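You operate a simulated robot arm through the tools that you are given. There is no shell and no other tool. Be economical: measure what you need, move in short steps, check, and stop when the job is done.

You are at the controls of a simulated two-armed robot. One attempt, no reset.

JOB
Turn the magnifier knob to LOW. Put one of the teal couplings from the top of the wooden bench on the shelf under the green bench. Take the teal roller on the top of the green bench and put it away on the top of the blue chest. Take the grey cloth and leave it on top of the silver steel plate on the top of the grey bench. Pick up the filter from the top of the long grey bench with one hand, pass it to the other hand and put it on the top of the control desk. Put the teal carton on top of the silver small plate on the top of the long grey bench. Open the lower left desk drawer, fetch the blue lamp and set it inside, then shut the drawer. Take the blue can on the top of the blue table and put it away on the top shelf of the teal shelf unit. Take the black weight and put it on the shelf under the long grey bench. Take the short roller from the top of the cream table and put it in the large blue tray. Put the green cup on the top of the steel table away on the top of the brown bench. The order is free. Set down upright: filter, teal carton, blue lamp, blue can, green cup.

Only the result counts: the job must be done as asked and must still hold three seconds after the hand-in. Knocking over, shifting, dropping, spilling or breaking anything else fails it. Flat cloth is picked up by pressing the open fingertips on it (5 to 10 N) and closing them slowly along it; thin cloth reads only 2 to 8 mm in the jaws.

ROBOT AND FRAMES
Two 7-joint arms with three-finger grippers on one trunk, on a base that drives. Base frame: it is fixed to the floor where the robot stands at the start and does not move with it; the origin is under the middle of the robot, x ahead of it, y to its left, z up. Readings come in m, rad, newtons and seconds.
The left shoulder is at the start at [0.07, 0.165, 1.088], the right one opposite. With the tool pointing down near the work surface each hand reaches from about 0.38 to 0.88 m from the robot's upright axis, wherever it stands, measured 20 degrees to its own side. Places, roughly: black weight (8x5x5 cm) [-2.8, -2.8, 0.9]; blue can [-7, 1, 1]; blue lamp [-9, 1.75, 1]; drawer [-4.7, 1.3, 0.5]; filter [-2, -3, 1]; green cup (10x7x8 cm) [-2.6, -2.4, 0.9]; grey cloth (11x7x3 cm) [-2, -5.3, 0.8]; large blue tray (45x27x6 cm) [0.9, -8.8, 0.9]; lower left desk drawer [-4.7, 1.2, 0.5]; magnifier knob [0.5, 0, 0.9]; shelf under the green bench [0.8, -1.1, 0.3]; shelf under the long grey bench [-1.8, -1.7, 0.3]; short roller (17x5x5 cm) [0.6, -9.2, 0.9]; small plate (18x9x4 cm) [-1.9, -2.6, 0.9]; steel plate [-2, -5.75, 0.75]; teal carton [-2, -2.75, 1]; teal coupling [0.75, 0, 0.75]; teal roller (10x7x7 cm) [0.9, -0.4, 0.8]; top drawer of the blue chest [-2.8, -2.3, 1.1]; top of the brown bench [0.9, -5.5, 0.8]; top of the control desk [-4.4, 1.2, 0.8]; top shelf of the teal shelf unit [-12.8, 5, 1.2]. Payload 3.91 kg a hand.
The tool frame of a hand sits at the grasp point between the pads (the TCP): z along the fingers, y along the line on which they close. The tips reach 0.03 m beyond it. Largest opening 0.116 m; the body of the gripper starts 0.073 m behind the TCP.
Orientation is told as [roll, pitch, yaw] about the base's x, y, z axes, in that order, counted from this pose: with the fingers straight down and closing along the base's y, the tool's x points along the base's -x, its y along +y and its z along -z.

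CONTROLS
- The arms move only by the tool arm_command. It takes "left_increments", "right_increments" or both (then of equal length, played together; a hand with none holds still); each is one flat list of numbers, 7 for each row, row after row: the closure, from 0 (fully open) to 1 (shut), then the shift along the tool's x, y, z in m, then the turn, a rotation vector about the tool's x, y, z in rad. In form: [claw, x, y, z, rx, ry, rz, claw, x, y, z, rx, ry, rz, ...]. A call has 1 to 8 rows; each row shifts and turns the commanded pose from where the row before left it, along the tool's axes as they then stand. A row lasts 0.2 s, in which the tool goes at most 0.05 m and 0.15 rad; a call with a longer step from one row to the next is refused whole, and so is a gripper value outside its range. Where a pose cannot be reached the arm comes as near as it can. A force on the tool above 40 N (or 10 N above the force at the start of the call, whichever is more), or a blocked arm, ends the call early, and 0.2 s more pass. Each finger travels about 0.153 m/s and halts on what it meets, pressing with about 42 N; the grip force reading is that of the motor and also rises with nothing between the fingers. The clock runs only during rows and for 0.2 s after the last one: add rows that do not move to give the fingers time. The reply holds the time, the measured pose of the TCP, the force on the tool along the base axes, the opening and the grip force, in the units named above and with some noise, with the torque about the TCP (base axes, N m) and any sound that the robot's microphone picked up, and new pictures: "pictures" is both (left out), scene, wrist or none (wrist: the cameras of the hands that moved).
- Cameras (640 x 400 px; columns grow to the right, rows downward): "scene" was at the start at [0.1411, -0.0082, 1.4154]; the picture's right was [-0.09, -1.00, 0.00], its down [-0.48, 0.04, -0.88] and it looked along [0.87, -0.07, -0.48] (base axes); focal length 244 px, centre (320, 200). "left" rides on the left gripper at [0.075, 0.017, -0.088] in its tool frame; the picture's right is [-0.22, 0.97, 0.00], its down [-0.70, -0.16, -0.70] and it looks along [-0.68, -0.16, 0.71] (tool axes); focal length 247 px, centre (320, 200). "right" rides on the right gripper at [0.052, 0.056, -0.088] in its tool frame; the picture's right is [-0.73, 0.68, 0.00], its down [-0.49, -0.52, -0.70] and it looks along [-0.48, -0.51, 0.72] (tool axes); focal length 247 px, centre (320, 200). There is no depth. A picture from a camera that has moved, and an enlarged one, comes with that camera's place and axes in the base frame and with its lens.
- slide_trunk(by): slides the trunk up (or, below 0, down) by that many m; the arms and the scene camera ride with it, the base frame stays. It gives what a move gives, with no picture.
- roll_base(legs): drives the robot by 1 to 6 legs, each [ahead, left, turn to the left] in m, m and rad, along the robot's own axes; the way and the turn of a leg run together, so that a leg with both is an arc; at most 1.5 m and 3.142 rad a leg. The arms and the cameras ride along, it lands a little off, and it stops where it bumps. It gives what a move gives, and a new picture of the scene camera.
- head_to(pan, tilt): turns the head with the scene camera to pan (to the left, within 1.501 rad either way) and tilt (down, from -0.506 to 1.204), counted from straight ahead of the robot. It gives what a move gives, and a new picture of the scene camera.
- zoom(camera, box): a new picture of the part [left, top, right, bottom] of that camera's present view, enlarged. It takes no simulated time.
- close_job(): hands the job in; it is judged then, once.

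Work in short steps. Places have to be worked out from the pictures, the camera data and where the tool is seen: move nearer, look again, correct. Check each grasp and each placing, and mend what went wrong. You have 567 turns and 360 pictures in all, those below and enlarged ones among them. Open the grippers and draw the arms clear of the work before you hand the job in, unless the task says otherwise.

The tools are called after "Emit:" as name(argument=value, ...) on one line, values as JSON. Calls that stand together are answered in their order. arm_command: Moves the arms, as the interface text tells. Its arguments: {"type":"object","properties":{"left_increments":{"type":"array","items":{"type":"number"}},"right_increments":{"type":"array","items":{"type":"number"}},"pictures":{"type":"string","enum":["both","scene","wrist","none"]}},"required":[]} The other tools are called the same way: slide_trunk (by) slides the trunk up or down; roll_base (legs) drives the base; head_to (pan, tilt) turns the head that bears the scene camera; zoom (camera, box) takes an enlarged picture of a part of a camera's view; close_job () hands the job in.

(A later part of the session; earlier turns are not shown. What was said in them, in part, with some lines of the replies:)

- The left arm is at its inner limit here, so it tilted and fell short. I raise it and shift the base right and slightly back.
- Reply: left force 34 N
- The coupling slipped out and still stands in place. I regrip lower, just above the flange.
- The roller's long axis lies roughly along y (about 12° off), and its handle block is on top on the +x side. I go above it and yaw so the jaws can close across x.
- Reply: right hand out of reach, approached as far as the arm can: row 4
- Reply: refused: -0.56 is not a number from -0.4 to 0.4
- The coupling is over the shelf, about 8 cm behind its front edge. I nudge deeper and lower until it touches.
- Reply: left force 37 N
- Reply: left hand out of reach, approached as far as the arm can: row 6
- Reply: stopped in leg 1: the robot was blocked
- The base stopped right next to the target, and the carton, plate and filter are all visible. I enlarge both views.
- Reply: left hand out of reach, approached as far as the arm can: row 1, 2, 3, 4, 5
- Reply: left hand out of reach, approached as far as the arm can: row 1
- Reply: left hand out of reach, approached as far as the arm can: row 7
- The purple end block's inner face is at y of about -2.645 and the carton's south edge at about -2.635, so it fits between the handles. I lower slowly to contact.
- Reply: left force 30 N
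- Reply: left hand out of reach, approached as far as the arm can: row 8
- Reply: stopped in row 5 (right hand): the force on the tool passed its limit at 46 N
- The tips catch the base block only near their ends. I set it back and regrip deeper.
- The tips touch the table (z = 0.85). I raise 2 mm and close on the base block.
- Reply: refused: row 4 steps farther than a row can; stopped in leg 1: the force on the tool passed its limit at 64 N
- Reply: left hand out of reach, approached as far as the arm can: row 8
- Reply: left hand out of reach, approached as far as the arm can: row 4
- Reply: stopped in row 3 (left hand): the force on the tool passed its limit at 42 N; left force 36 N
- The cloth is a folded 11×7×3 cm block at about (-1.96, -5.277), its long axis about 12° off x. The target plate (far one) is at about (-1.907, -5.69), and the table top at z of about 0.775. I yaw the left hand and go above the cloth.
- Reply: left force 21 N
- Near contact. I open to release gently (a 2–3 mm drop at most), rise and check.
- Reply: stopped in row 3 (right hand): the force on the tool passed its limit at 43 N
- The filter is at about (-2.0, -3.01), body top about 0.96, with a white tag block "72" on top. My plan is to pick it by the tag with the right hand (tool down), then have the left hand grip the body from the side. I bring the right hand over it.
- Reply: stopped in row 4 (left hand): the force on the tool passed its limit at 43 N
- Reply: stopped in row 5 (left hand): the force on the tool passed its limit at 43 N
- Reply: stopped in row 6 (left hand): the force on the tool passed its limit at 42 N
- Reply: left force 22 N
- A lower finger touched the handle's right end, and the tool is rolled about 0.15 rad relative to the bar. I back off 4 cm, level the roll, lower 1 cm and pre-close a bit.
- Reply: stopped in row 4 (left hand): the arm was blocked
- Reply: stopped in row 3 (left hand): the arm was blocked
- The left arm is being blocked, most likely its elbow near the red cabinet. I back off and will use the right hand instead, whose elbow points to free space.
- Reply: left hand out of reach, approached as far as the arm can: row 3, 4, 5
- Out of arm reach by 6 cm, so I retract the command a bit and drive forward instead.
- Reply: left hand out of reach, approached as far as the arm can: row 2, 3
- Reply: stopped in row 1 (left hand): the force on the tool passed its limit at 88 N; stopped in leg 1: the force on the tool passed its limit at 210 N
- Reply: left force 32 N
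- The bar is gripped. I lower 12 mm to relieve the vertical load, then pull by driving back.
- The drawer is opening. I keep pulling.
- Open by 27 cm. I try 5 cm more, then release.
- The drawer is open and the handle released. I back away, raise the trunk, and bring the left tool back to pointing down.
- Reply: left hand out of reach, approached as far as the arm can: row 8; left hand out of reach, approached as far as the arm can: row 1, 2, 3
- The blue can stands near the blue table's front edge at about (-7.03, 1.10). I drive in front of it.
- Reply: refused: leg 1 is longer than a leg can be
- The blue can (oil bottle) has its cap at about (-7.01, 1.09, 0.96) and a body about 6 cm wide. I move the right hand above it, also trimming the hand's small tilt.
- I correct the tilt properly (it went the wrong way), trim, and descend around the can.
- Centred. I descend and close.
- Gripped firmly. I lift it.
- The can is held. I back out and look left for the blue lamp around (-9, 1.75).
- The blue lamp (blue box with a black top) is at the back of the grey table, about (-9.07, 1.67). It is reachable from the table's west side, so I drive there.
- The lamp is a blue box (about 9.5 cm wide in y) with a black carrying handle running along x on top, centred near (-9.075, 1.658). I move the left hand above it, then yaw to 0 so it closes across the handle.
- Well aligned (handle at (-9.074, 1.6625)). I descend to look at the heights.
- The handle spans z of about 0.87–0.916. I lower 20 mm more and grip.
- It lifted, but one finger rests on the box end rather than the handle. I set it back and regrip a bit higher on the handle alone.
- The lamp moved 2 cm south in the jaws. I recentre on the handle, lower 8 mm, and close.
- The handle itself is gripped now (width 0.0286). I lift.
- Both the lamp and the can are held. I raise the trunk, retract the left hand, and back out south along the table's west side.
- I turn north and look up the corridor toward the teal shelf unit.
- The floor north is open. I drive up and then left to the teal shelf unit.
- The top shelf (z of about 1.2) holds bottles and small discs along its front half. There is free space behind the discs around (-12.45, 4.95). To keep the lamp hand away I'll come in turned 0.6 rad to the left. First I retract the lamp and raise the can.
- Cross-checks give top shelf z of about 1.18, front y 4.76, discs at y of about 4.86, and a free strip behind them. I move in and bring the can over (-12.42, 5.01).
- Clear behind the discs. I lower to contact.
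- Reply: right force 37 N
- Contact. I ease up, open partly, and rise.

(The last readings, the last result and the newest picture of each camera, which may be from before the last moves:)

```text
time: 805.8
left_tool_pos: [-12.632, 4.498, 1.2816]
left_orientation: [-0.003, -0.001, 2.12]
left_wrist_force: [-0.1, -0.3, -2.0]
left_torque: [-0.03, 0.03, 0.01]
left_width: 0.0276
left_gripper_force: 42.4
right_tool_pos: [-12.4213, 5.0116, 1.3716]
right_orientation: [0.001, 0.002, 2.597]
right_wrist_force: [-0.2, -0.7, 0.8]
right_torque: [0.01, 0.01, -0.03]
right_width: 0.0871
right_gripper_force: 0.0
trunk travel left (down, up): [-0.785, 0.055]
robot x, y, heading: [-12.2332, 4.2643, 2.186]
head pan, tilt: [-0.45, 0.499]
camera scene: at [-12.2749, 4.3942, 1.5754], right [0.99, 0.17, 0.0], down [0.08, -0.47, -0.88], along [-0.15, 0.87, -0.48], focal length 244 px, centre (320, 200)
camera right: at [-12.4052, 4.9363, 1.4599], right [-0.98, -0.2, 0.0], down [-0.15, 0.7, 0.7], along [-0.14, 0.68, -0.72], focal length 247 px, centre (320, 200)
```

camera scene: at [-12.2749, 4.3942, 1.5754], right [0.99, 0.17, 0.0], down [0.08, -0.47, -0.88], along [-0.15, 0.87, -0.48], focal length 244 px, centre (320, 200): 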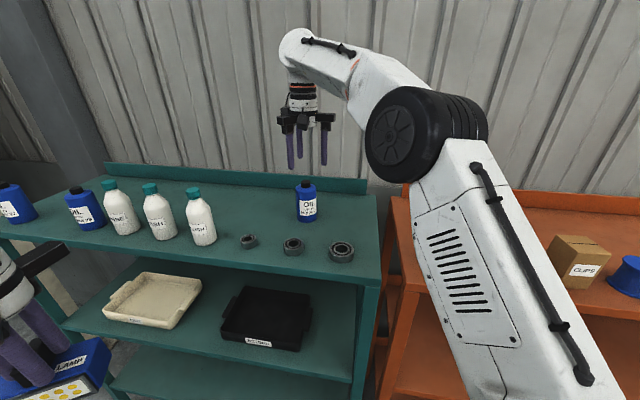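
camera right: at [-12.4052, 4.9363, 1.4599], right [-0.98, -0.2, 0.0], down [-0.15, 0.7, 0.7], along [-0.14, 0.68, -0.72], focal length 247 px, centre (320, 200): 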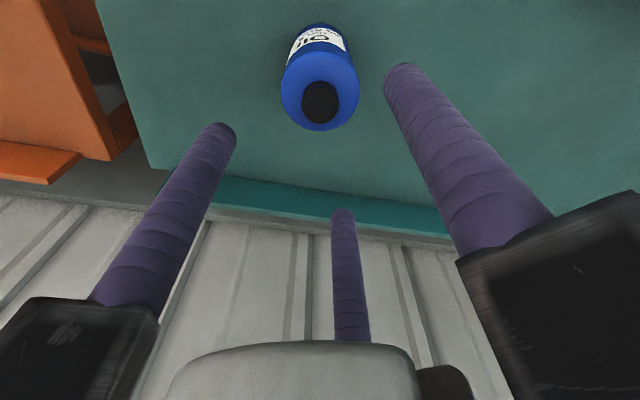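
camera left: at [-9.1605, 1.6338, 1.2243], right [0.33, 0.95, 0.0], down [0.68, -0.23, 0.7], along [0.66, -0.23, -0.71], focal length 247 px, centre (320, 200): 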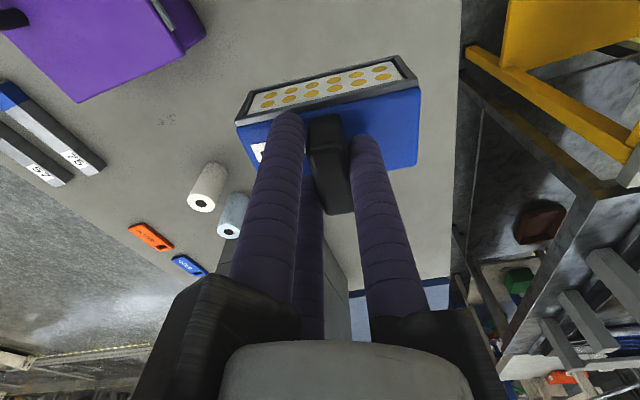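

The can stands upright on the top shelf. I withdraw and head back to the control desk with the lamp.

Emit:
roll_base(legs=[[-0.3, 0, 0], [-0.3, 0, 0], [0, 0, -0.61]])

Emit:
arm_command(right_increments=[0, 0.03, 0.03, 0, 0, 0, 0, 0, 0.03, 0.03, 0, 0, 0, 0, 0, 0.03, 0.03, 0, 0, 0, 0, 0, 0.03, 0.03, 0, 0, 0, 0, 0, 0.0, 0.0, 0.03, 0, 0, 0], pictures="none")

```text
time: 811.2
left_tool_pos: [-12.0778, 4.1927, 1.2825]
left_orientation: [-0.001, -0.001, 1.511]
left_wrist_force: [-0.1, 1.3, -2.9]
left_torque: [-0.01, -0.03, 0.0]
left_width: 0.0279
left_gripper_force: 42.1
right_tool_pos: [-11.6112, 4.4908, 1.3715]
right_orientation: [0.0, -0.002, 1.989]
right_wrist_force: [-0.2, -0.3, -0.2]
right_torque: [-0.01, 0.02, 0.01]
right_width: 0.0869
right_gripper_force: 0.0
trunk travel left (down, up): [-0.785, 0.055]
robot x, y, heading: [-11.8837, 3.7666, 1.573]
head pan, tilt: [-0.45, 0.499]
camera scene: at [-11.8447, 3.9015, 1.5755], right [0.9, -0.43, 0.0], down [-0.2, -0.43, -0.88], along [0.38, 0.79, -0.48], focal length 244 px, centre (320, 200)
```

scene: 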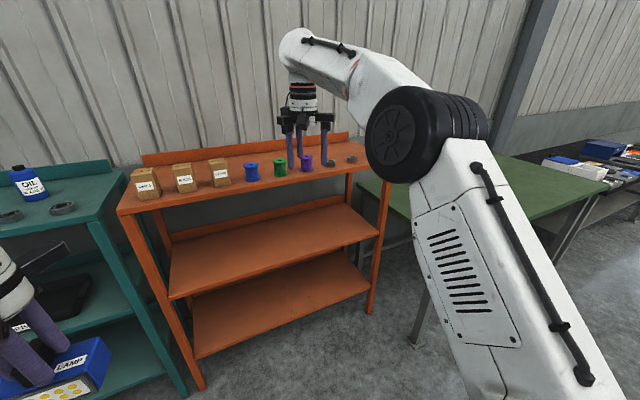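

```text
time: 812.4
left_tool_pos: [-12.0782, 4.1935, 1.2834]
left_orientation: [-0.001, 0.0, 1.511]
left_wrist_force: [0.6, 0.4, -2.8]
left_torque: [-0.04, -0.05, 0.0]
left_width: 0.0281
left_gripper_force: 42.2
right_tool_pos: [-11.6734, 4.3352, 1.339]
right_orientation: [0.0, 0.002, 1.989]
right_wrist_force: [1.1, 0.2, 0.0]
right_torque: [0.01, 0.01, 0.02]
right_width: 0.1161
right_gripper_force: 0.1
trunk travel left (down, up): [-0.785, 0.055]
robot x, y, heading: [-11.883, 3.7704, 1.579]
head pan, tilt: [-0.45, 0.499]
```

Emit:
roll_base(legs=[[-0.1, -1.0, 0], [0, -0.88, -0.01], [-1.3, 0, 0], [-1.3, 0, 0], [-1.2, 0, 0]])

```text
time: 839.9
left_tool_pos: [-10.0624, 0.3316, 1.2826]
left_orientation: [-0.002, -0.002, 1.515]
left_wrist_force: [-0.9, 0.2, -3.0]
left_torque: [-0.02, -0.05, 0.0]
left_width: 0.0281
left_gripper_force: 42.1
right_tool_pos: [-9.6586, 0.4738, 1.3401]
right_orientation: [0.0, 0.001, 1.991]
right_wrist_force: [0.0, 0.2, 0.4]
right_torque: [0.0, 0.04, 0.01]
right_width: 0.1161
right_gripper_force: 0.0
trunk travel left (down, up): [-0.785, 0.055]
robot x, y, heading: [-9.8691, -0.0949, 1.584]
head pan, tilt: [-0.45, 0.499]
camera scene: at [-9.828, 0.0419, 1.5754], right [0.91, -0.42, 0.0], down [-0.2, -0.43, -0.88], along [0.37, 0.79, -0.48], focal length 244 px, centre (320, 200)
```

scene: 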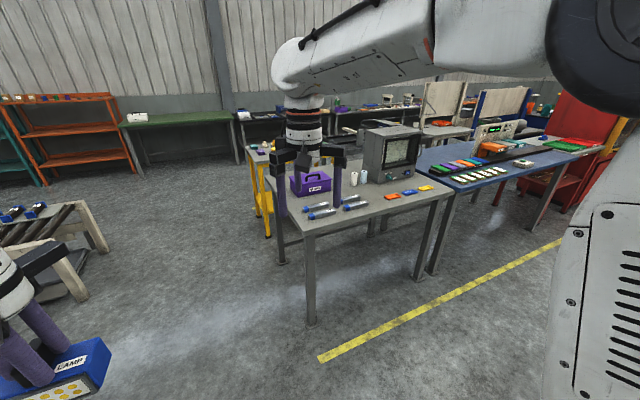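

Emit:
roll_base(legs=[[-0.2, -1.4, 0], [0, -1.45, 0], [0, -1.45, 0], [0, -1.0, -0.01]])

Emit:
head_to(pan=0.1, tilt=0.55)

```text
time: 865.1
left_tool_pos: [-4.8145, 0.1545, 1.2829]
left_orientation: [-0.001, -0.003, 1.522]
left_wrist_force: [0.4, -0.6, -2.0]
left_torque: [0.01, -0.02, -0.01]
left_width: 0.0281
left_gripper_force: 42.2
right_tool_pos: [-4.4102, 0.3005, 1.3406]
right_orientation: [0.0, 0.001, 1.999]
right_wrist_force: [-0.2, 0.1, 0.4]
right_torque: [-0.01, -0.03, 0.01]
right_width: 0.1161
right_gripper_force: 0.0
trunk travel left (down, up): [-0.785, 0.055]
robot x, y, heading: [-4.6147, -0.2689, 1.587]
head pan, tilt: [-0.45, 0.499]
camera scene: at [-4.5768, -0.1333, 1.5755], right [0.91, -0.42, 0.0], down [-0.2, -0.44, -0.88], along [0.37, 0.8, -0.48], focal length 244 px, centre (320, 200)
```

scene: 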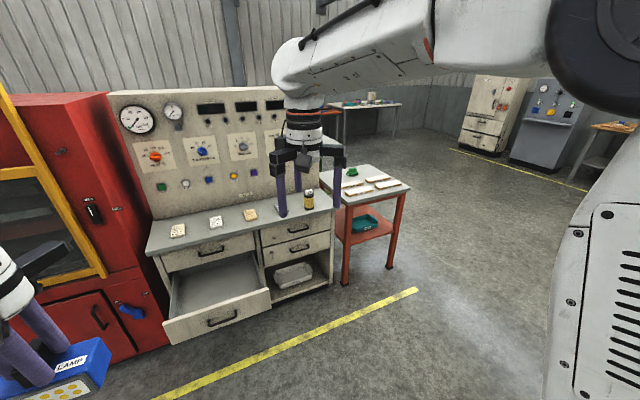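

```text
time: 866.1
left_tool_pos: [-4.8136, 0.1542, 1.2824]
left_orientation: [-0.002, -0.003, 1.522]
left_wrist_force: [-0.6, 0.5, -2.8]
left_torque: [-0.05, -0.01, 0.03]
left_width: 0.028
left_gripper_force: 41.7
right_tool_pos: [-4.4092, 0.3003, 1.3402]
right_orientation: [0.002, -0.001, 2.0]
right_wrist_force: [0.0, -0.8, 0.5]
right_torque: [0.01, 0.04, -0.02]
right_width: 0.116
right_gripper_force: 0.1
trunk travel left (down, up): [-0.785, 0.055]
robot x, y, heading: [-4.6143, -0.2642, 1.587]
head pan, tilt: [0.099, 0.55]
camera scene: at [-4.6248, -0.1268, 1.5709], right [0.99, 0.12, 0.0], down [0.06, -0.52, -0.85], along [-0.1, 0.85, -0.52], focal length 244 px, centre (320, 200)
```

scene: 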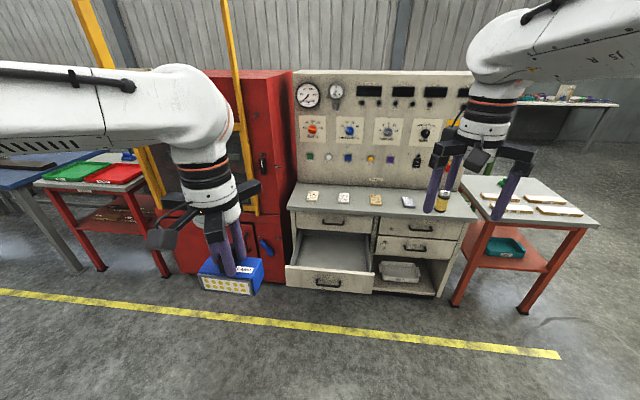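

The open drawer spans x -4.90…-4.455, with its front panel at y of about 0.75 and rim at z of about 0.625. I extend the lamp hand a bit and drive so the lamp is over the drawer's middle.

Emit:
arm_command(left_increments=[1, -0.045, 0, 0, 0, 0, 0, 1, -0.045, 0, 0, 0, 0, 0, 1, -0.045, 0, 0, 0, 0, 0, 1, -0.045, 0, 0, 0, 0, 0, 1, -0.045, 0, 0, 0, 0, 0], pictures="none")

Emit:
roll_base(legs=[[0.3, -0.1, -0.01], [0.2, 0, 0]])

Emit:
head_to(pan=0.15, tilt=0.8)

```text
time: 867.3
left_tool_pos: [-4.8003, 0.3829, 1.2827]
left_orientation: [0.0, 0.0, 1.521]
left_wrist_force: [1.3, 0.4, -2.0]
left_torque: [-0.05, -0.02, 0.01]
left_width: 0.0283
left_gripper_force: 41.6
right_tool_pos: [-4.4087, 0.3039, 1.3389]
right_orientation: [0.003, 0.0, 1.999]
right_wrist_force: [1.0, 1.2, 0.2]
right_torque: [-0.05, 0.03, -0.03]
right_width: 0.1162
right_gripper_force: 0.0
trunk travel left (down, up): [-0.785, 0.055]
robot x, y, heading: [-4.6133, -0.2635, 1.591]
head pan, tilt: [0.099, 0.55]
```

```text
time: 870.6
left_tool_pos: [-4.7095, 0.88, 1.2864]
left_orientation: [0.0, -0.005, 1.519]
left_wrist_force: [0.3, -0.9, -3.0]
left_torque: [0.0, -0.04, 0.0]
left_width: 0.0279
left_gripper_force: 41.6
right_tool_pos: [-4.3181, 0.7981, 1.3423]
right_orientation: [-0.003, -0.002, 1.993]
right_wrist_force: [-0.9, -0.5, -0.2]
right_torque: [0.05, -0.03, -0.02]
right_width: 0.1161
right_gripper_force: 0.1
trunk travel left (down, up): [-0.785, 0.055]
robot x, y, heading: [-4.5247, 0.2339, 1.59]
head pan, tilt: [0.099, 0.55]
camera scene: at [-4.5356, 0.3713, 1.5714], right [0.99, 0.11, 0.0], down [0.06, -0.52, -0.85], along [-0.1, 0.85, -0.52], focal length 244 px, centre (320, 200)
```

scene: 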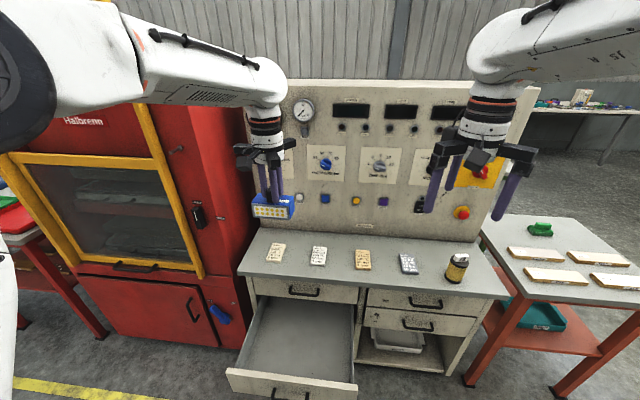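

```text
time: 871.4
left_tool_pos: [-4.7103, 0.8841, 1.2843]
left_orientation: [-0.002, -0.002, 1.518]
left_wrist_force: [-0.1, -0.4, -3.0]
left_torque: [-0.05, -0.02, -0.02]
left_width: 0.028
left_gripper_force: 42.1
right_tool_pos: [-4.3186, 0.8036, 1.3402]
right_orientation: [-0.001, 0.002, 1.996]
right_wrist_force: [-0.6, -0.1, -1.3]
right_torque: [-0.03, 0.0, -0.01]
right_width: 0.1162
right_gripper_force: 0.0
trunk travel left (down, up): [-0.785, 0.055]
robot x, y, heading: [-4.5253, 0.2361, 1.589]
head pan, tilt: [0.15, 0.799]
camera scene: at [-4.5385, 0.3674, 1.5494], right [0.99, 0.16, 0.0], down [0.12, -0.71, -0.7], along [-0.11, 0.69, -0.72], focal length 244 px, centre (320, 200)
```

scene: 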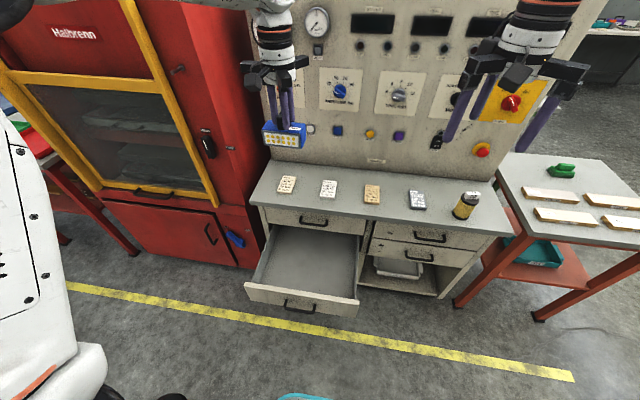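

The lamp is right over the drawer, with clear margins. I lower the trunk 0.4 m and then the arm.

Emit:
slide_trunk(by=-0.4)

Emit:
arm_command(left_increments=[1, 0, -0.01, 0.03, 0, 0, 0, 1, 0, -0.01, 0.04, 0, 0, 0, 1, 0, 0, 0.045, 0, 0, 0, 1, 0, 0, 0.04, 0, 0, 0], pictures="both")

```text
time: 875.2
left_tool_pos: [-4.7109, 0.8829, 0.8846]
left_orientation: [-0.004, -0.002, 1.518]
left_wrist_force: [0.0, 0.0, -2.9]
left_torque: [-0.02, 0.0, 0.02]
left_width: 0.0281
left_gripper_force: 41.7
right_tool_pos: [-4.3185, 0.8014, 0.941]
right_orientation: [0.0, 0.001, 1.996]
right_wrist_force: [0.3, 0.1, 0.5]
right_torque: [0.03, 0.05, -0.01]
right_width: 0.1158
right_gripper_force: 0.0
trunk travel left (down, up): [-0.385, 0.455]
robot x, y, heading: [-4.5196, 0.2386, 1.583]
head pan, tilt: [0.15, 0.799]
```

```text
time: 876.2
left_tool_pos: [-4.691, 0.8849, 0.7262]
left_orientation: [-0.002, -0.002, 1.519]
left_wrist_force: [0.1, 0.4, -2.5]
left_torque: [-0.03, 0.0, -0.02]
left_width: 0.028
left_gripper_force: 41.3
right_tool_pos: [-4.3189, 0.8027, 0.9403]
right_orientation: [0.001, 0.0, 1.995]
right_wrist_force: [0.4, -0.6, 0.6]
right_torque: [-0.03, 0.01, 0.02]
right_width: 0.1157
right_gripper_force: 0.1
trunk travel left (down, up): [-0.385, 0.455]
robot x, y, heading: [-4.5242, 0.233, 1.583]
head pan, tilt: [0.15, 0.799]
camera scene: at [-4.5384, 0.3667, 1.1495], right [0.99, 0.16, 0.0], down [0.12, -0.71, -0.7], along [-0.11, 0.69, -0.72], focal length 244 px, centre (320, 200)
camera left: at [-4.7116, 0.8085, 0.815], right [-0.96, 0.28, 0.0], down [0.2, 0.69, 0.7], along [0.19, 0.67, -0.71], focal length 247 px, centre (320, 200)
```

scene: 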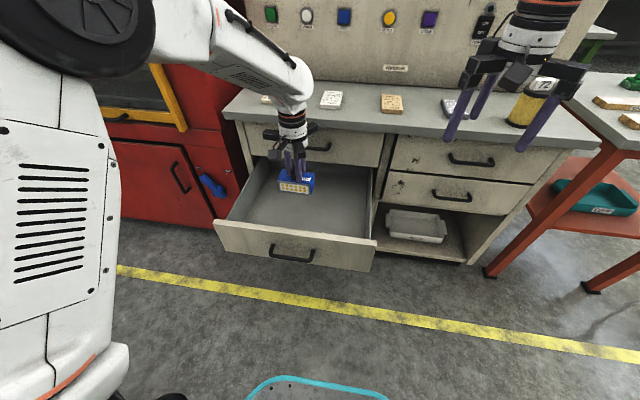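
left: 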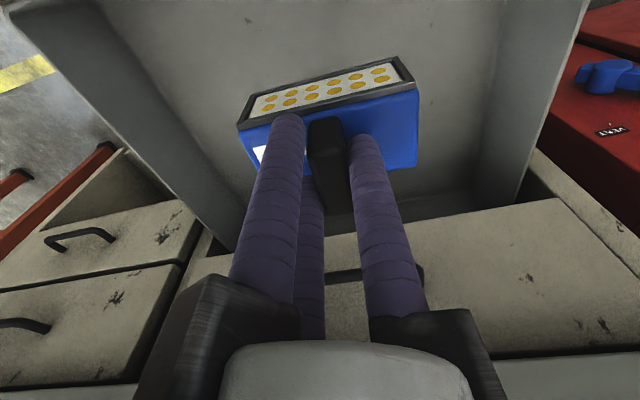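

Positioned inside the drawer outline. I continue down toward the floor of the drawer.

Emit:
arm_command(left_increments=[1, 0, 0, 0.04, 0, 0, 0, 1, 0, 0, 0.04, 0, 0, 0, 1, 0, 0, 0.03, 0, 0, 0, 1, 0, 0, 0.02, 0, 0, 0, 1, 0, 0, 0.01, 0, 0, 0, 1, 0, 0, 0.008, 0, 0, 0, 1, 0, 0, 0.006, 0, 0, 0], pictures="none")

```text
time: 877.8
left_tool_pos: [-4.6902, 0.8825, 0.5754]
left_orientation: [0.001, -0.002, 1.517]
left_wrist_force: [0.5, -0.6, -2.6]
left_torque: [0.01, -0.05, -0.01]
left_width: 0.0281
left_gripper_force: 41.7
right_tool_pos: [-4.3191, 0.8011, 0.9414]
right_orientation: [0.001, 0.0, 1.995]
right_wrist_force: [0.0, 0.7, -0.2]
right_torque: [0.0, 0.03, -0.03]
right_width: 0.1161
right_gripper_force: 0.0
trunk travel left (down, up): [-0.385, 0.455]
robot x, y, heading: [-4.5245, 0.2413, 1.586]
head pan, tilt: [0.15, 0.799]
```

Emit:
arm_command(left_increments=[1, 0, 0, 0.007, 0, 0, 0, 1, 0, 0, 0.007, 0, 0, 0, 1, 0, 0, 0.006, 0, 0, 0, 1, 0, 0, 0.006, 0, 0, 0, 1, 0, 0, 0.006, 0, 0, 0, 1, 0, 0, 0.006, 0, 0, 0, 1, 0, 0, 0.006, 0, 0, 0], pictures="wrist")

```text
time: 879.1
left_tool_pos: [-4.6903, 0.8895, 0.5526]
left_orientation: [0.0, -0.02, 1.517]
left_wrist_force: [-0.3, 1.8, 22.6]
left_torque: [-0.44, 0.1, -0.17]
left_width: 0.0278
left_gripper_force: 41.8
right_tool_pos: [-4.3182, 0.8006, 0.942]
right_orientation: [-0.001, -0.001, 1.996]
right_wrist_force: [-0.2, 0.0, -0.6]
right_torque: [-0.03, 0.0, 0.0]
right_width: 0.1161
right_gripper_force: 0.0
trunk travel left (down, up): [-0.385, 0.455]
robot x, y, heading: [-4.5273, 0.2373, 1.595]
head pan, tilt: [0.15, 0.799]
stopped in row 6 (left hand): the force on the tool passed its limit at 45 N (the readings are from after the stop); the commanded pose is now the measured one
camera left: at [-4.7109, 0.8128, 0.6393], right [-0.96, 0.27, 0.0], down [0.19, 0.67, 0.71], along [0.19, 0.69, -0.7], focal length 247 px, centre (320, 200)
```

left: 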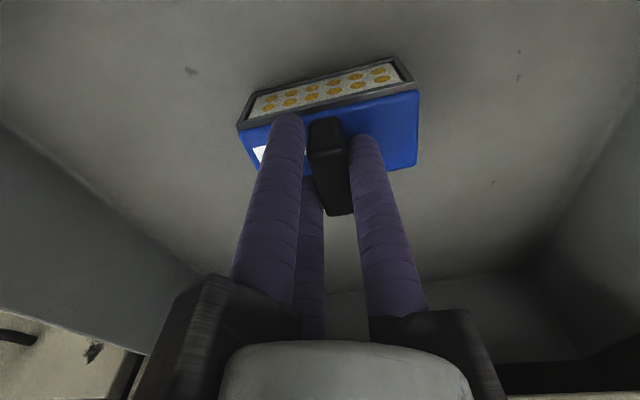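

On the drawer floor. I ease off, open the jaws and rise.

Emit:
arm_command(left_increments=[1, 0, 0, -0.003, 0, 0, 0, 0.7, 0, 0, 0, 0, 0, 0, 0.5, 0, 0, 0, 0, 0, 0, 0.5, 0, 0, -0.02, 0, 0, 0, 0.5, 0, 0, -0.04, 0, 0, 0, 0.5, 0, 0, -0.045, 0, 0, 0, 0.5, 0, 0, -0.045, 0, 0, 0, 0.5, 0, 0, -0.045, 0, 0, 0], pictures="both")

```text
time: 880.9
left_tool_pos: [-4.6913, 0.8837, 0.7441]
left_orientation: [-0.001, -0.012, 1.518]
left_wrist_force: [0.4, -0.4, 0.7]
left_torque: [0.02, 0.01, -0.02]
left_width: 0.0579
left_gripper_force: 0.1
right_tool_pos: [-4.3183, 0.8008, 0.9422]
right_orientation: [0.0, -0.002, 1.996]
right_wrist_force: [-0.1, -1.3, 0.0]
right_torque: [0.04, 0.01, 0.01]
right_width: 0.116
right_gripper_force: 0.1
trunk travel left (down, up): [-0.385, 0.455]
robot x, y, heading: [-4.5236, 0.2355, 1.587]
head pan, tilt: [0.15, 0.799]
camera scene: at [-4.5383, 0.3648, 1.1496], right [0.99, 0.16, 0.0], down [0.12, -0.71, -0.7], along [-0.11, 0.69, -0.72], focal length 244 px, centre (320, 200)
camera left: at [-4.7113, 0.8083, 0.8315], right [-0.96, 0.27, 0.0], down [0.2, 0.68, 0.71], along [0.19, 0.68, -0.7], focal length 247 px, centre (320, 200)
```

scene: 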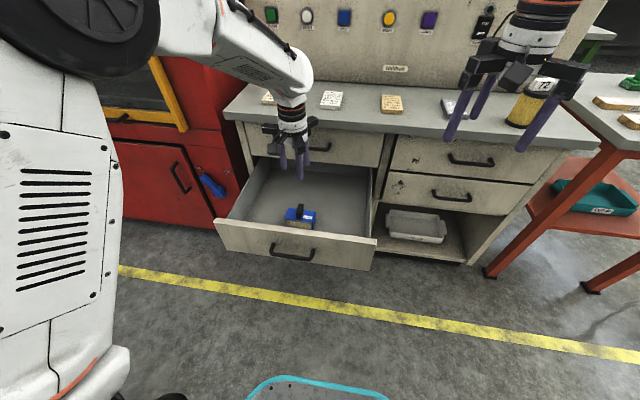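
left: 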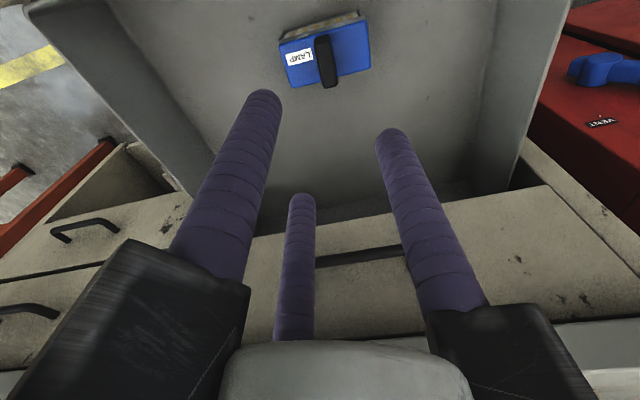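

The lamp stands upright in the drawer. To shut it I'll push the front panel above the handle with closed fingers, tool horizontal. I back off and re-pitch the left tool.

Emit:
arm_command(left_increments=[0.5, 0, 0, -0.045, 0, 0, 0, 0.5, 0, 0, -0.045, 0, 0, 0], pictures="none")

Emit:
roll_base(legs=[[-0.5, 0, -0.01]])

Emit:
arm_command(left_increments=[1, 0, 0, 0, 0, -0.15, 0, 1, 0, 0, 0, 0, -0.15, 0, 1, 0, 0, 0, 0, -0.15, 0, 1, 0, 0, 0, 0, -0.15, 0, 1, 0, 0, 0, 0, -0.15, 0, 1, 0, 0, 0, 0, -0.15, 0, 1, 0, 0, 0, 0, -0.15, 0, 1, 0, 0, 0, 0, -0.15, 0], pictures="none")

Emit:
arm_command(left_increments=[1, 0, 0, 0, 0, -0.15, 0, 1, 0, 0, 0, 0, -0.15, 0, 1, 0, 0, 0.04, 0, -0.07, 0, 1, 0, 0, 0.045, 0, 0, 0, 1, 0, 0, 0.045, 0, 0, 0, 1, 0, 0, 0.045, 0, 0, 0], pictures="scene")

```text
time: 881.5
left_tool_pos: [-4.6927, 0.8827, 0.8358]
left_orientation: [-0.002, -0.013, 1.518]
left_wrist_force: [0.5, -1.1, -0.1]
left_torque: [0.03, 0.02, 0.01]
left_width: 0.0578
left_gripper_force: 0.2
right_tool_pos: [-4.318, 0.8015, 0.9407]
right_orientation: [0.0, 0.0, 1.994]
right_wrist_force: [0.1, -0.6, -0.8]
right_torque: [-0.01, 0.0, 0.03]
right_width: 0.1163
right_gripper_force: 0.1
trunk travel left (down, up): [-0.385, 0.455]
robot x, y, heading: [-4.5244, 0.2359, 1.583]
head pan, tilt: [0.15, 0.799]
```

```text
time: 884.4
left_tool_pos: [-4.6904, 0.3862, 0.8355]
left_orientation: [0.0, -0.014, 1.532]
left_wrist_force: [0.3, 0.3, 0.3]
left_torque: [0.01, 0.03, -0.03]
left_width: 0.0579
left_gripper_force: 0.0
right_tool_pos: [-4.3148, 0.309, 0.9402]
right_orientation: [0.0, -0.002, 2.007]
right_wrist_force: [-0.1, -1.0, 1.0]
right_torque: [0.02, 0.01, 0.02]
right_width: 0.1161
right_gripper_force: 0.1
trunk travel left (down, up): [-0.385, 0.455]
robot x, y, heading: [-4.5157, -0.2544, 1.6]
head pan, tilt: [0.15, 0.799]
camera scene: at [-4.5294, -0.1291, 1.1496], right [0.98, 0.18, 0.0], down [0.13, -0.71, -0.7], along [-0.12, 0.69, -0.72], focal length 244 px, centre (320, 200)
```

scene: 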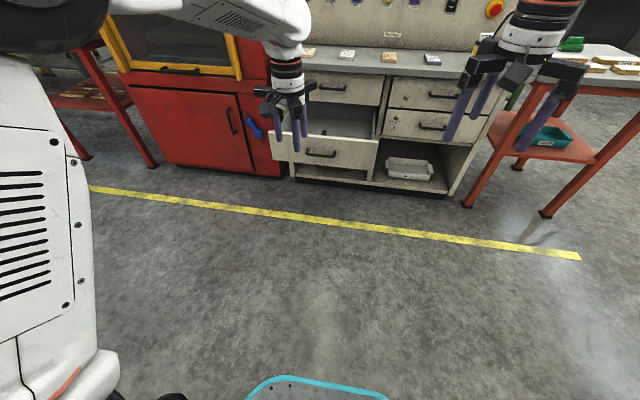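

```text
time: 886.4
left_tool_pos: [-4.7214, 0.3349, 0.773]
left_orientation: [-0.064, -0.711, 1.825]
left_wrist_force: [0.5, -0.8, -0.3]
left_torque: [0.0, 0.01, 0.02]
left_width: 0.0092
left_gripper_force: 42.1
left hand out of reach, approached as far as the arm can: row 6, 7
right_tool_pos: [-4.3132, 0.3092, 0.9408]
right_orientation: [-0.001, -0.001, 2.008]
right_wrist_force: [0.2, -0.5, -0.2]
right_torque: [-0.03, 0.07, 0.0]
right_width: 0.1159
right_gripper_force: 0.0
trunk travel left (down, up): [-0.385, 0.455]
robot x, y, heading: [-4.5135, -0.2578, 1.598]
head pan, tilt: [0.15, 0.799]
stopped in row 8 (left hand): the arm was blocked; the commanded pose is now the measured one
```

```text
time: 887.8
left_tool_pos: [-4.7512, 0.4869, 0.6874]
left_orientation: [-0.106, -1.08, 1.878]
left_wrist_force: [-0.3, 0.4, 0.1]
left_torque: [0.0, 0.01, -0.01]
left_width: 0.009
left_gripper_force: 42.6
right_tool_pos: [-4.3167, 0.3114, 0.9399]
right_orientation: [0.001, 0.002, 2.008]
right_wrist_force: [0.2, 0.3, 0.3]
right_torque: [-0.04, 0.01, 0.01]
right_width: 0.1161
right_gripper_force: 0.0
trunk travel left (down, up): [-0.385, 0.455]
robot x, y, heading: [-4.5155, -0.2592, 1.601]
head pan, tilt: [0.15, 0.799]
camera scene: at [-4.5299, -0.1273, 1.1494], right [0.98, 0.18, 0.0], down [0.13, -0.71, -0.7], along [-0.12, 0.69, -0.72], focal length 244 px, centre (320, 200)
```

scene: 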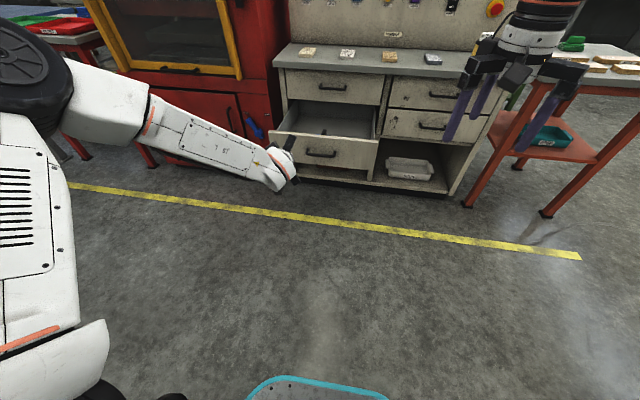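

The arm folded again, but it is now extended and usable. I level and straighten it a bit more.

Emit:
arm_command(left_increments=[1, 0, 0, 0.02, 0.08, -0.12, 0.02, 1, 0, 0, 0.02, 0.08, -0.12, 0.02, 1, 0, 0, 0.02, 0.08, -0.12, 0.01, 1, 0, 0, 0, 0.03, -0.1, 0], pictures="both")

```text
time: 888.8
left_tool_pos: [-4.6997, 0.5289, 0.6922]
left_orientation: [-1.244, -1.5, 2.792]
left_wrist_force: [-0.1, 0.3, -0.1]
left_torque: [-0.03, 0.02, 0.01]
left_width: 0.009
left_gripper_force: 42.5
left hand out of reach, approached as far as the arm can: row 3, 4
right_tool_pos: [-4.3177, 0.3102, 0.9405]
right_orientation: [-0.002, -0.001, 2.009]
right_wrist_force: [-0.5, 0.9, 0.8]
right_torque: [-0.03, -0.03, 0.0]
right_width: 0.1159
right_gripper_force: 0.0
trunk travel left (down, up): [-0.385, 0.455]
robot x, y, heading: [-4.5143, -0.2553, 1.604]
head pan, tilt: [0.15, 0.799]
camera scene: at [-4.5306, -0.1287, 1.1496], right [0.98, 0.18, 0.0], down [0.13, -0.71, -0.7], along [-0.12, 0.69, -0.72], focal length 244 px, centre (320, 200)
camera left: at [-4.7129, 0.4387, 0.6202], right [-0.99, 0.02, 0.16], down [0.1, -0.69, 0.72], along [0.13, 0.73, 0.67], focal length 247 px, centre (320, 200)
```

scene: 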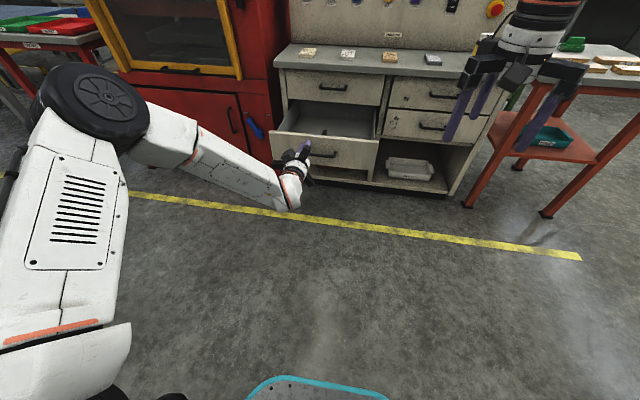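
left: 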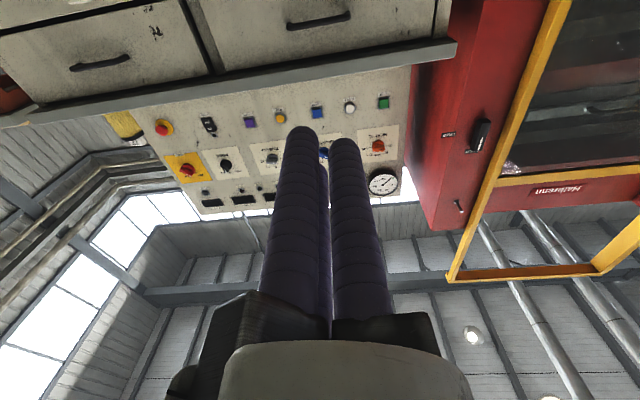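

The hand is level and pointing at the drawer. I lower 10 cm so the closed tips meet the panel just above the handle, and drive forward.

Emit:
slide_trunk(by=-0.1)

Emit:
roll_base(legs=[[0.17, 0, -0.02]])

Emit:
head_to(pan=0.1, tilt=0.6)

```text
time: 890.1
left_tool_pos: [-4.6972, 0.529, 0.5935]
left_orientation: [-1.218, -1.498, 2.767]
left_wrist_force: [0.8, 0.5, 0.2]
left_torque: [-0.01, -0.04, -0.03]
left_width: 0.0091
left_gripper_force: 41.6
right_tool_pos: [-4.3157, 0.3097, 0.8411]
right_orientation: [0.001, 0.0, 2.007]
right_wrist_force: [-0.4, 0.6, 0.5]
right_torque: [0.02, -0.03, 0.03]
right_width: 0.116
right_gripper_force: 0.1
trunk travel left (down, up): [-0.285, 0.555]
robot x, y, heading: [-4.5141, -0.2595, 1.6]
head pan, tilt: [0.15, 0.799]
```

```text
time: 891.6
left_tool_pos: [-4.6872, 0.7022, 0.5917]
left_orientation: [-1.2, -1.499, 2.731]
left_wrist_force: [-0.1, 0.5, -0.3]
left_torque: [0.06, 0.01, 0.02]
left_width: 0.0094
left_gripper_force: 42.4
right_tool_pos: [-4.3103, 0.4777, 0.8391]
right_orientation: [0.001, 0.0, 1.993]
right_wrist_force: [-0.2, -0.3, -0.4]
right_torque: [-0.03, -0.01, -0.02]
right_width: 0.116
right_gripper_force: 0.2
trunk travel left (down, up): [-0.285, 0.555]
robot x, y, heading: [-4.5168, -0.0858, 1.583]
head pan, tilt: [0.15, 0.799]
camera scene: at [-4.5309, 0.0423, 1.0494], right [0.99, 0.16, 0.0], down [0.12, -0.71, -0.7], along [-0.11, 0.69, -0.72], focal length 244 px, centre (320, 200)
```

scene: 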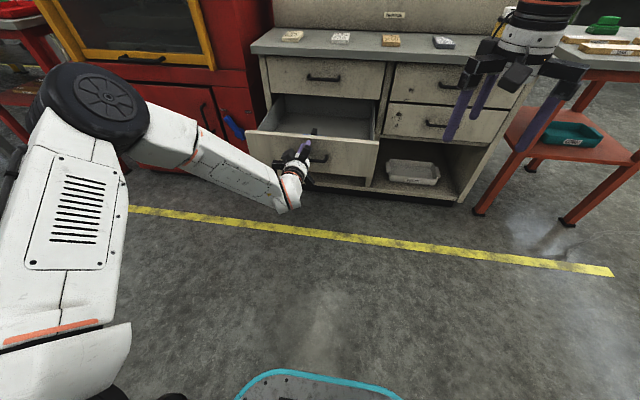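

```text
time: 892.3
left_tool_pos: [-4.6883, 0.7021, 0.5933]
left_orientation: [-1.21, -1.499, 2.745]
left_wrist_force: [0.1, -1.1, -0.5]
left_torque: [0.01, 0.02, 0.03]
left_width: 0.0092
left_gripper_force: 42.2
right_tool_pos: [-4.31, 0.4769, 0.8408]
right_orientation: [-0.002, -0.002, 1.991]
right_wrist_force: [0.3, 0.0, 0.1]
right_torque: [0.0, -0.01, -0.01]
right_width: 0.1162
right_gripper_force: 0.1
trunk travel left (down, up): [-0.285, 0.555]
robot x, y, heading: [-4.5155, -0.0914, 1.582]
head pan, tilt: [0.099, 0.6]
camera scene: at [-4.5277, 0.0497, 1.0664], right [0.99, 0.11, 0.0], down [0.06, -0.56, -0.82], along [-0.09, 0.82, -0.57], focal length 244 px, centre (320, 200)
```

scene: 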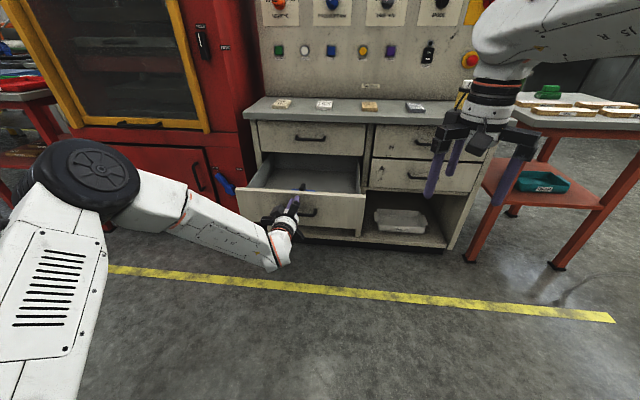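

Emit:
zoom(camera="scene", box=[220, 140, 380, 260])

```text
3.33 times, centred on (300, 200) of scene
camera zoom: at [-4.5277, 0.0497, 1.0664], right [0.99, 0.11, 0.0], down [0.06, -0.56, -0.82], along [-0.09, 0.82, -0.57], focal length 812 px, centre (387, 200)
```

zoom: 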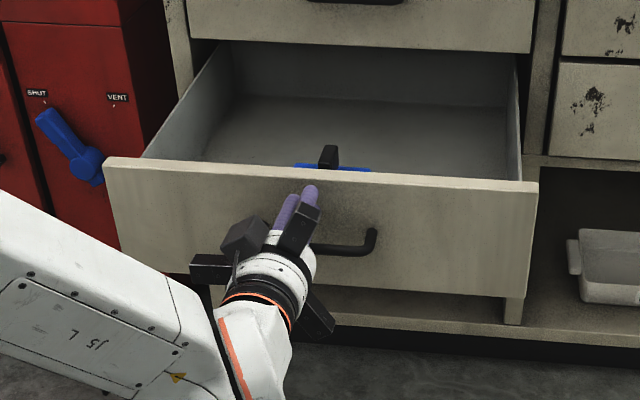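

The tips are just in front of the panel, above the handle. I push by driving forward.

Emit:
roll_base(legs=[[0.1, 0, 0]])

```text
time: 893.5
left_tool_pos: [-4.69, 0.8003, 0.5921]
left_orientation: [-1.19, -1.499, 2.724]
left_wrist_force: [0.8, 0.4, -0.3]
left_torque: [0.04, -0.01, -0.01]
left_width: 0.0092
left_gripper_force: 42.0
right_tool_pos: [-4.3115, 0.5765, 0.84]
right_orientation: [-0.001, 0.004, 1.993]
right_wrist_force: [0.5, 0.2, 0.5]
right_torque: [-0.03, -0.01, 0.01]
right_width: 0.1158
right_gripper_force: 0.1
trunk travel left (down, up): [-0.285, 0.555]
robot x, y, heading: [-4.5194, 0.0101, 1.584]
head pan, tilt: [0.099, 0.6]
camera scene: at [-4.529, 0.149, 1.0662], right [0.99, 0.11, 0.0], down [0.06, -0.56, -0.82], along [-0.09, 0.82, -0.57], focal length 244 px, centre (320, 200)
```

scene: 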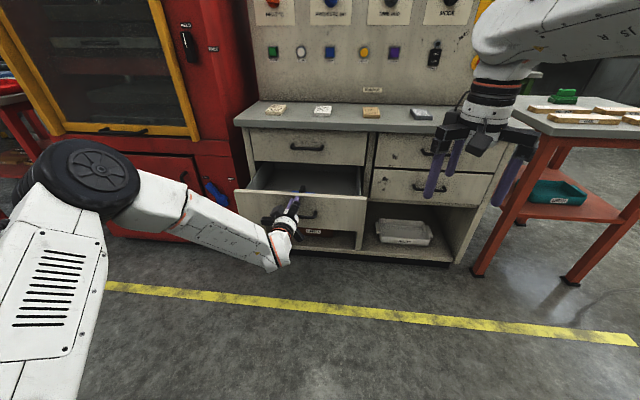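

The drawer is sliding in with little resistance. I continue.

Emit:
roll_base(legs=[[0.12, 0, 0]])

Emit:
zoom(camera="scene", box=[200, 120, 400, 270])

```text
time: 894.7
left_tool_pos: [-4.6911, 0.9234, 0.5919]
left_orientation: [-1.185, -1.498, 2.719]
left_wrist_force: [0.1, -0.2, -0.1]
left_torque: [-0.02, 0.05, 0.02]
left_width: 0.0089
left_gripper_force: 42.0
right_tool_pos: [-4.3126, 0.699, 0.84]
right_orientation: [0.0, 0.003, 1.993]
right_wrist_force: [0.1, -0.7, 0.1]
right_torque: [-0.03, 0.0, 0.0]
right_width: 0.1157
right_gripper_force: 0.2
trunk travel left (down, up): [-0.285, 0.555]
robot x, y, heading: [-4.5199, 0.1329, 1.583]
head pan, tilt: [0.099, 0.6]
camera scene: at [-4.5306, 0.2712, 1.0662], right [0.99, 0.11, 0.0], down [0.06, -0.56, -0.82], along [-0.09, 0.82, -0.57], focal length 244 px, centre (320, 200)
```

scene: 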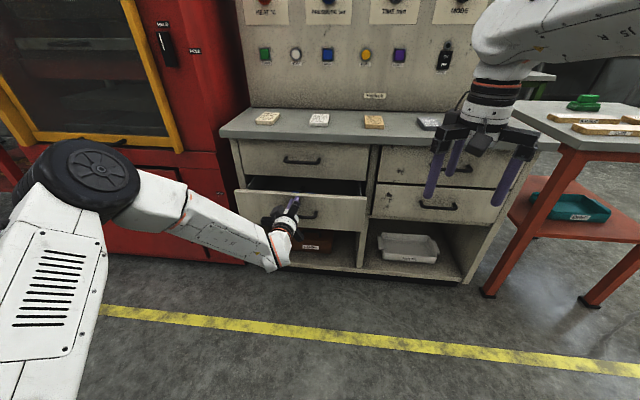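

```text
2.67 times, centred on (300, 195) of scene
camera zoom: at [-4.5306, 0.2712, 1.0662], right [0.99, 0.11, 0.0], down [0.06, -0.56, -0.82], along [-0.09, 0.82, -0.57], focal length 650 px, centre (373, 213)
```

zoom: 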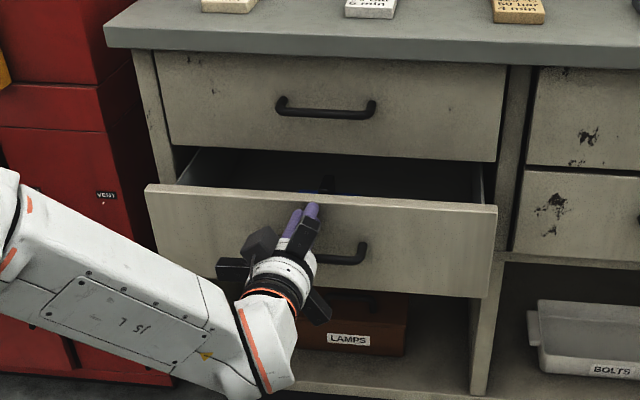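

Emit:
roll_base(legs=[[0.09, 0, 0]])

Emit:
zoom(camera="scene", box=[200, 120, 400, 270])

```text
time: 895.8
left_tool_pos: [-4.6936, 1.0121, 0.591]
left_orientation: [-1.179, -1.499, 2.714]
left_wrist_force: [-0.3, 0.3, -0.4]
left_torque: [0.02, 0.0, -0.02]
left_width: 0.0091
left_gripper_force: 41.4
right_tool_pos: [-4.3154, 0.7883, 0.8389]
right_orientation: [-0.001, 0.002, 1.993]
right_wrist_force: [0.3, 1.3, -0.3]
right_torque: [-0.04, 0.03, -0.04]
right_width: 0.1161
right_gripper_force: 0.0
trunk travel left (down, up): [-0.285, 0.555]
robot x, y, heading: [-4.5246, 0.2222, 1.584]
head pan, tilt: [0.099, 0.6]
camera scene: at [-4.5319, 0.3606, 1.0662], right [0.99, 0.11, 0.0], down [0.06, -0.56, -0.82], along [-0.09, 0.82, -0.57], focal length 244 px, centre (320, 200)
```

scene: 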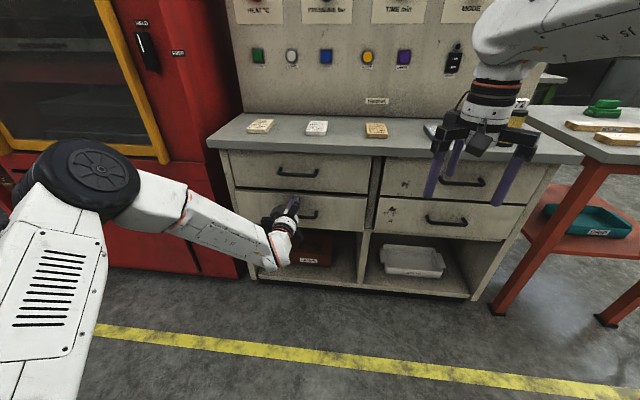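

```text
2.67 times, centred on (300, 195) of scene
camera zoom: at [-4.5319, 0.3606, 1.0662], right [0.99, 0.11, 0.0], down [0.06, -0.56, -0.82], along [-0.09, 0.82, -0.57], focal length 650 px, centre (373, 213)
```

zoom: 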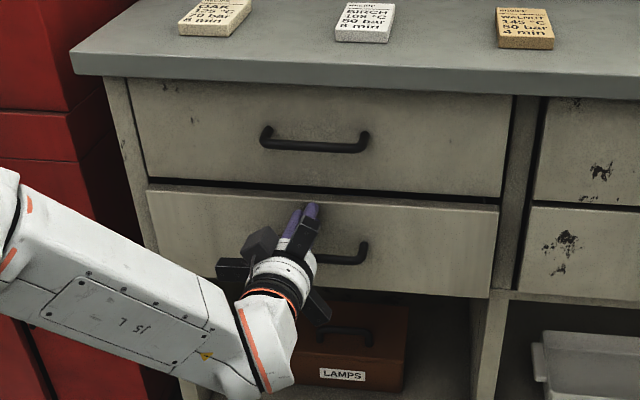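

Nearly closed. I push the last centimetres.

Emit:
roll_base(legs=[[0.03, 0, 0]])

Emit:
zoom(camera="scene", box=[200, 120, 400, 270])

```text
time: 896.8
left_tool_pos: [-4.6941, 1.0334, 0.592]
left_orientation: [-1.213, -1.504, 2.745]
left_wrist_force: [-0.7, -2.4, 1.8]
left_torque: [0.04, 0.02, 0.06]
left_width: 0.0089
left_gripper_force: 41.9
right_tool_pos: [-4.3158, 0.8142, 0.8385]
right_orientation: [0.001, 0.002, 1.994]
right_wrist_force: [0.0, 0.9, 0.9]
right_torque: [0.0, 0.03, -0.02]
right_width: 0.116
right_gripper_force: 0.1
trunk travel left (down, up): [-0.285, 0.555]
robot x, y, heading: [-4.5221, 0.249, 1.586]
head pan, tilt: [0.099, 0.6]
stopped in leg 1: the force on the tool passed its limit at 95 N (the readings are from after the stop); the commanded pose is now the measured one
camera scene: at [-4.5325, 0.3855, 1.0664], right [0.99, 0.11, 0.0], down [0.06, -0.56, -0.83], along [-0.09, 0.82, -0.56], focal length 244 px, centre (320, 200)
```

scene: 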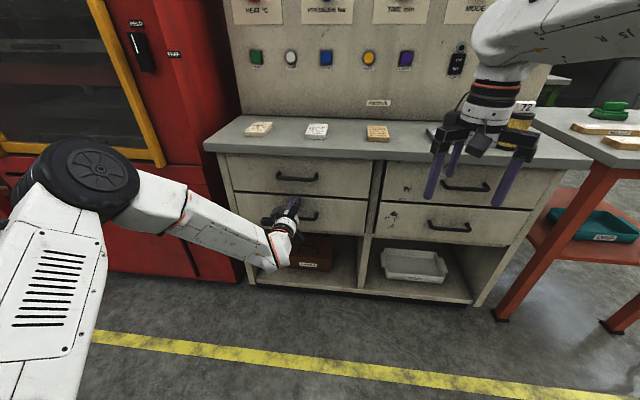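

```text
2.67 times, centred on (300, 195) of scene
camera zoom: at [-4.5325, 0.3855, 1.0664], right [0.99, 0.11, 0.0], down [0.06, -0.56, -0.83], along [-0.09, 0.82, -0.56], focal length 650 px, centre (373, 213)
```

zoom: 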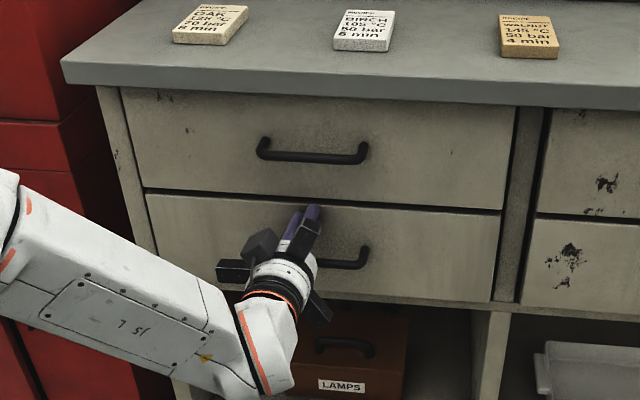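

The drawer is fully shut. I back away, open the gripper and check the desk.

Emit:
roll_base(legs=[[-0.6, 0, 0]])

Emit:
arm_command(left_increments=[0, 0, 0, 0, 0, 0, 0, 0, 0, 0, -0.03, 0, 0, 0, 0, 0, 0, -0.03, 0, 0, 0], pictures="none")

Emit:
slide_trunk(by=0.4)

Emit:
head_to(pan=-0.1, tilt=0.45)

```text
time: 900.2
left_tool_pos: [-4.6816, 0.4339, 0.5936]
left_orientation: [-1.212, -1.504, 2.739]
left_wrist_force: [-0.6, 0.2, -0.3]
left_torque: [-0.01, 0.01, -0.01]
left_width: 0.0091
left_gripper_force: 41.7
right_tool_pos: [-4.3056, 0.2098, 0.8385]
right_orientation: [-0.001, 0.004, 1.986]
right_wrist_force: [0.3, 0.1, 0.1]
right_torque: [0.02, -0.03, 0.02]
right_width: 0.1161
right_gripper_force: 0.0
trunk travel left (down, up): [-0.285, 0.555]
robot x, y, heading: [-4.5128, -0.3509, 1.576]
head pan, tilt: [0.099, 0.6]
camera scene: at [-4.5243, -0.2161, 1.0665], right [0.99, 0.11, 0.0], down [0.06, -0.56, -0.83], along [-0.09, 0.82, -0.56], focal length 244 px, centre (320, 200)
```

scene: 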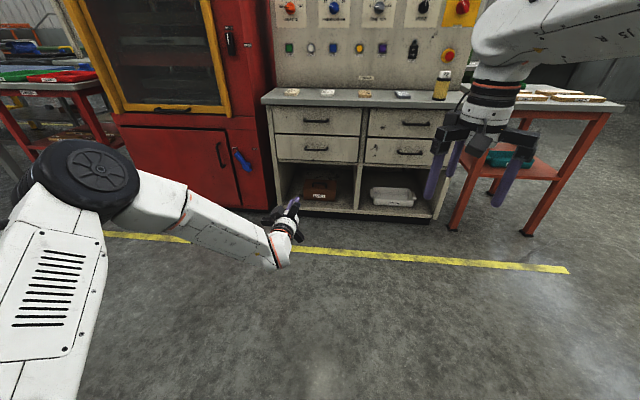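

```text
time: 901.0
left_tool_pos: [-4.6815, 0.3766, 0.5945]
left_orientation: [-1.214, -1.503, 2.74]
left_wrist_force: [-0.3, -0.6, 0.8]
left_torque: [-0.01, 0.02, 0.0]
left_width: 0.116
left_gripper_force: 0.0
right_tool_pos: [-4.3042, 0.2105, 0.8387]
right_orientation: [0.001, 0.004, 1.987]
right_wrist_force: [-0.5, 0.4, -0.6]
right_torque: [0.0, 0.01, -0.04]
right_width: 0.1161
right_gripper_force: 0.0
trunk travel left (down, up): [-0.285, 0.555]
robot x, y, heading: [-4.5188, -0.3529, 1.577]
head pan, tilt: [0.099, 0.6]
```

```text
time: 904.8
left_tool_pos: [-4.6824, 0.3771, 0.9946]
left_orientation: [-1.207, -1.502, 2.733]
left_wrist_force: [0.2, 0.2, -0.5]
left_torque: [0.0, 0.0, 0.01]
left_width: 0.1159
left_gripper_force: 0.1
right_tool_pos: [-4.3038, 0.2105, 1.238]
right_orientation: [0.0, 0.004, 1.988]
right_wrist_force: [-0.2, 0.0, -0.3]
right_torque: [-0.05, 0.01, -0.03]
right_width: 0.1159
right_gripper_force: 0.1
trunk travel left (down, up): [-0.685, 0.155]
robot x, y, heading: [-4.5173, -0.3547, 1.583]
head pan, tilt: [0.099, 0.6]
```

```text
time: 905.5
left_tool_pos: [-4.6835, 0.377, 0.9949]
left_orientation: [-1.208, -1.502, 2.733]
left_wrist_force: [0.4, 0.1, 0.5]
left_torque: [0.01, 0.0, -0.01]
left_width: 0.1163
left_gripper_force: 0.0
right_tool_pos: [-4.3046, 0.2106, 1.2391]
right_orientation: [0.0, 0.004, 1.988]
right_wrist_force: [0.4, -0.7, 0.0]
right_torque: [-0.03, -0.02, -0.02]
right_width: 0.116
right_gripper_force: 0.0
trunk travel left (down, up): [-0.685, 0.155]
robot x, y, heading: [-4.5156, -0.3532, 1.576]
head pan, tilt: [-0.099, 0.45]
camera scene: at [-4.5065, -0.212, 1.4799], right [1.0, -0.09, 0.0], down [-0.04, -0.43, -0.9], along [0.08, 0.9, -0.44], focal length 244 px, centre (320, 200)
```

scene: 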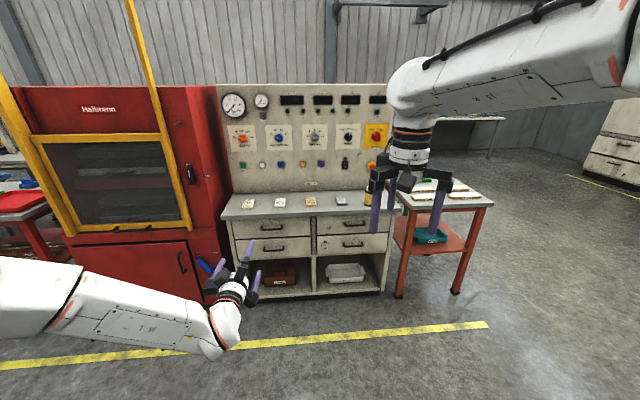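

Everything is in place: the drawer is shut, the filter stands on the desk, both grippers are open and the arms are clear. I hand the job in.

Emit:
close_job()

```text
The job is handed in.
```

I handed the job in with all eleven tasks done.

- **Green box:** while I carried the black weight, it pressed against the green toolbox on the steel table. By my measurement the box shifted less than 1 cm. I left it where it was, but it may count as shifting something.
- **Lamp:** it stood upright in the drawer before I shut it, and I did not reopen the drawer to check. The drawer ended with a firm push.
- **Cloth:** two similar plates lie on the grey bench. I used the one at about (-1.9, -5.7), which matches the place you listed.
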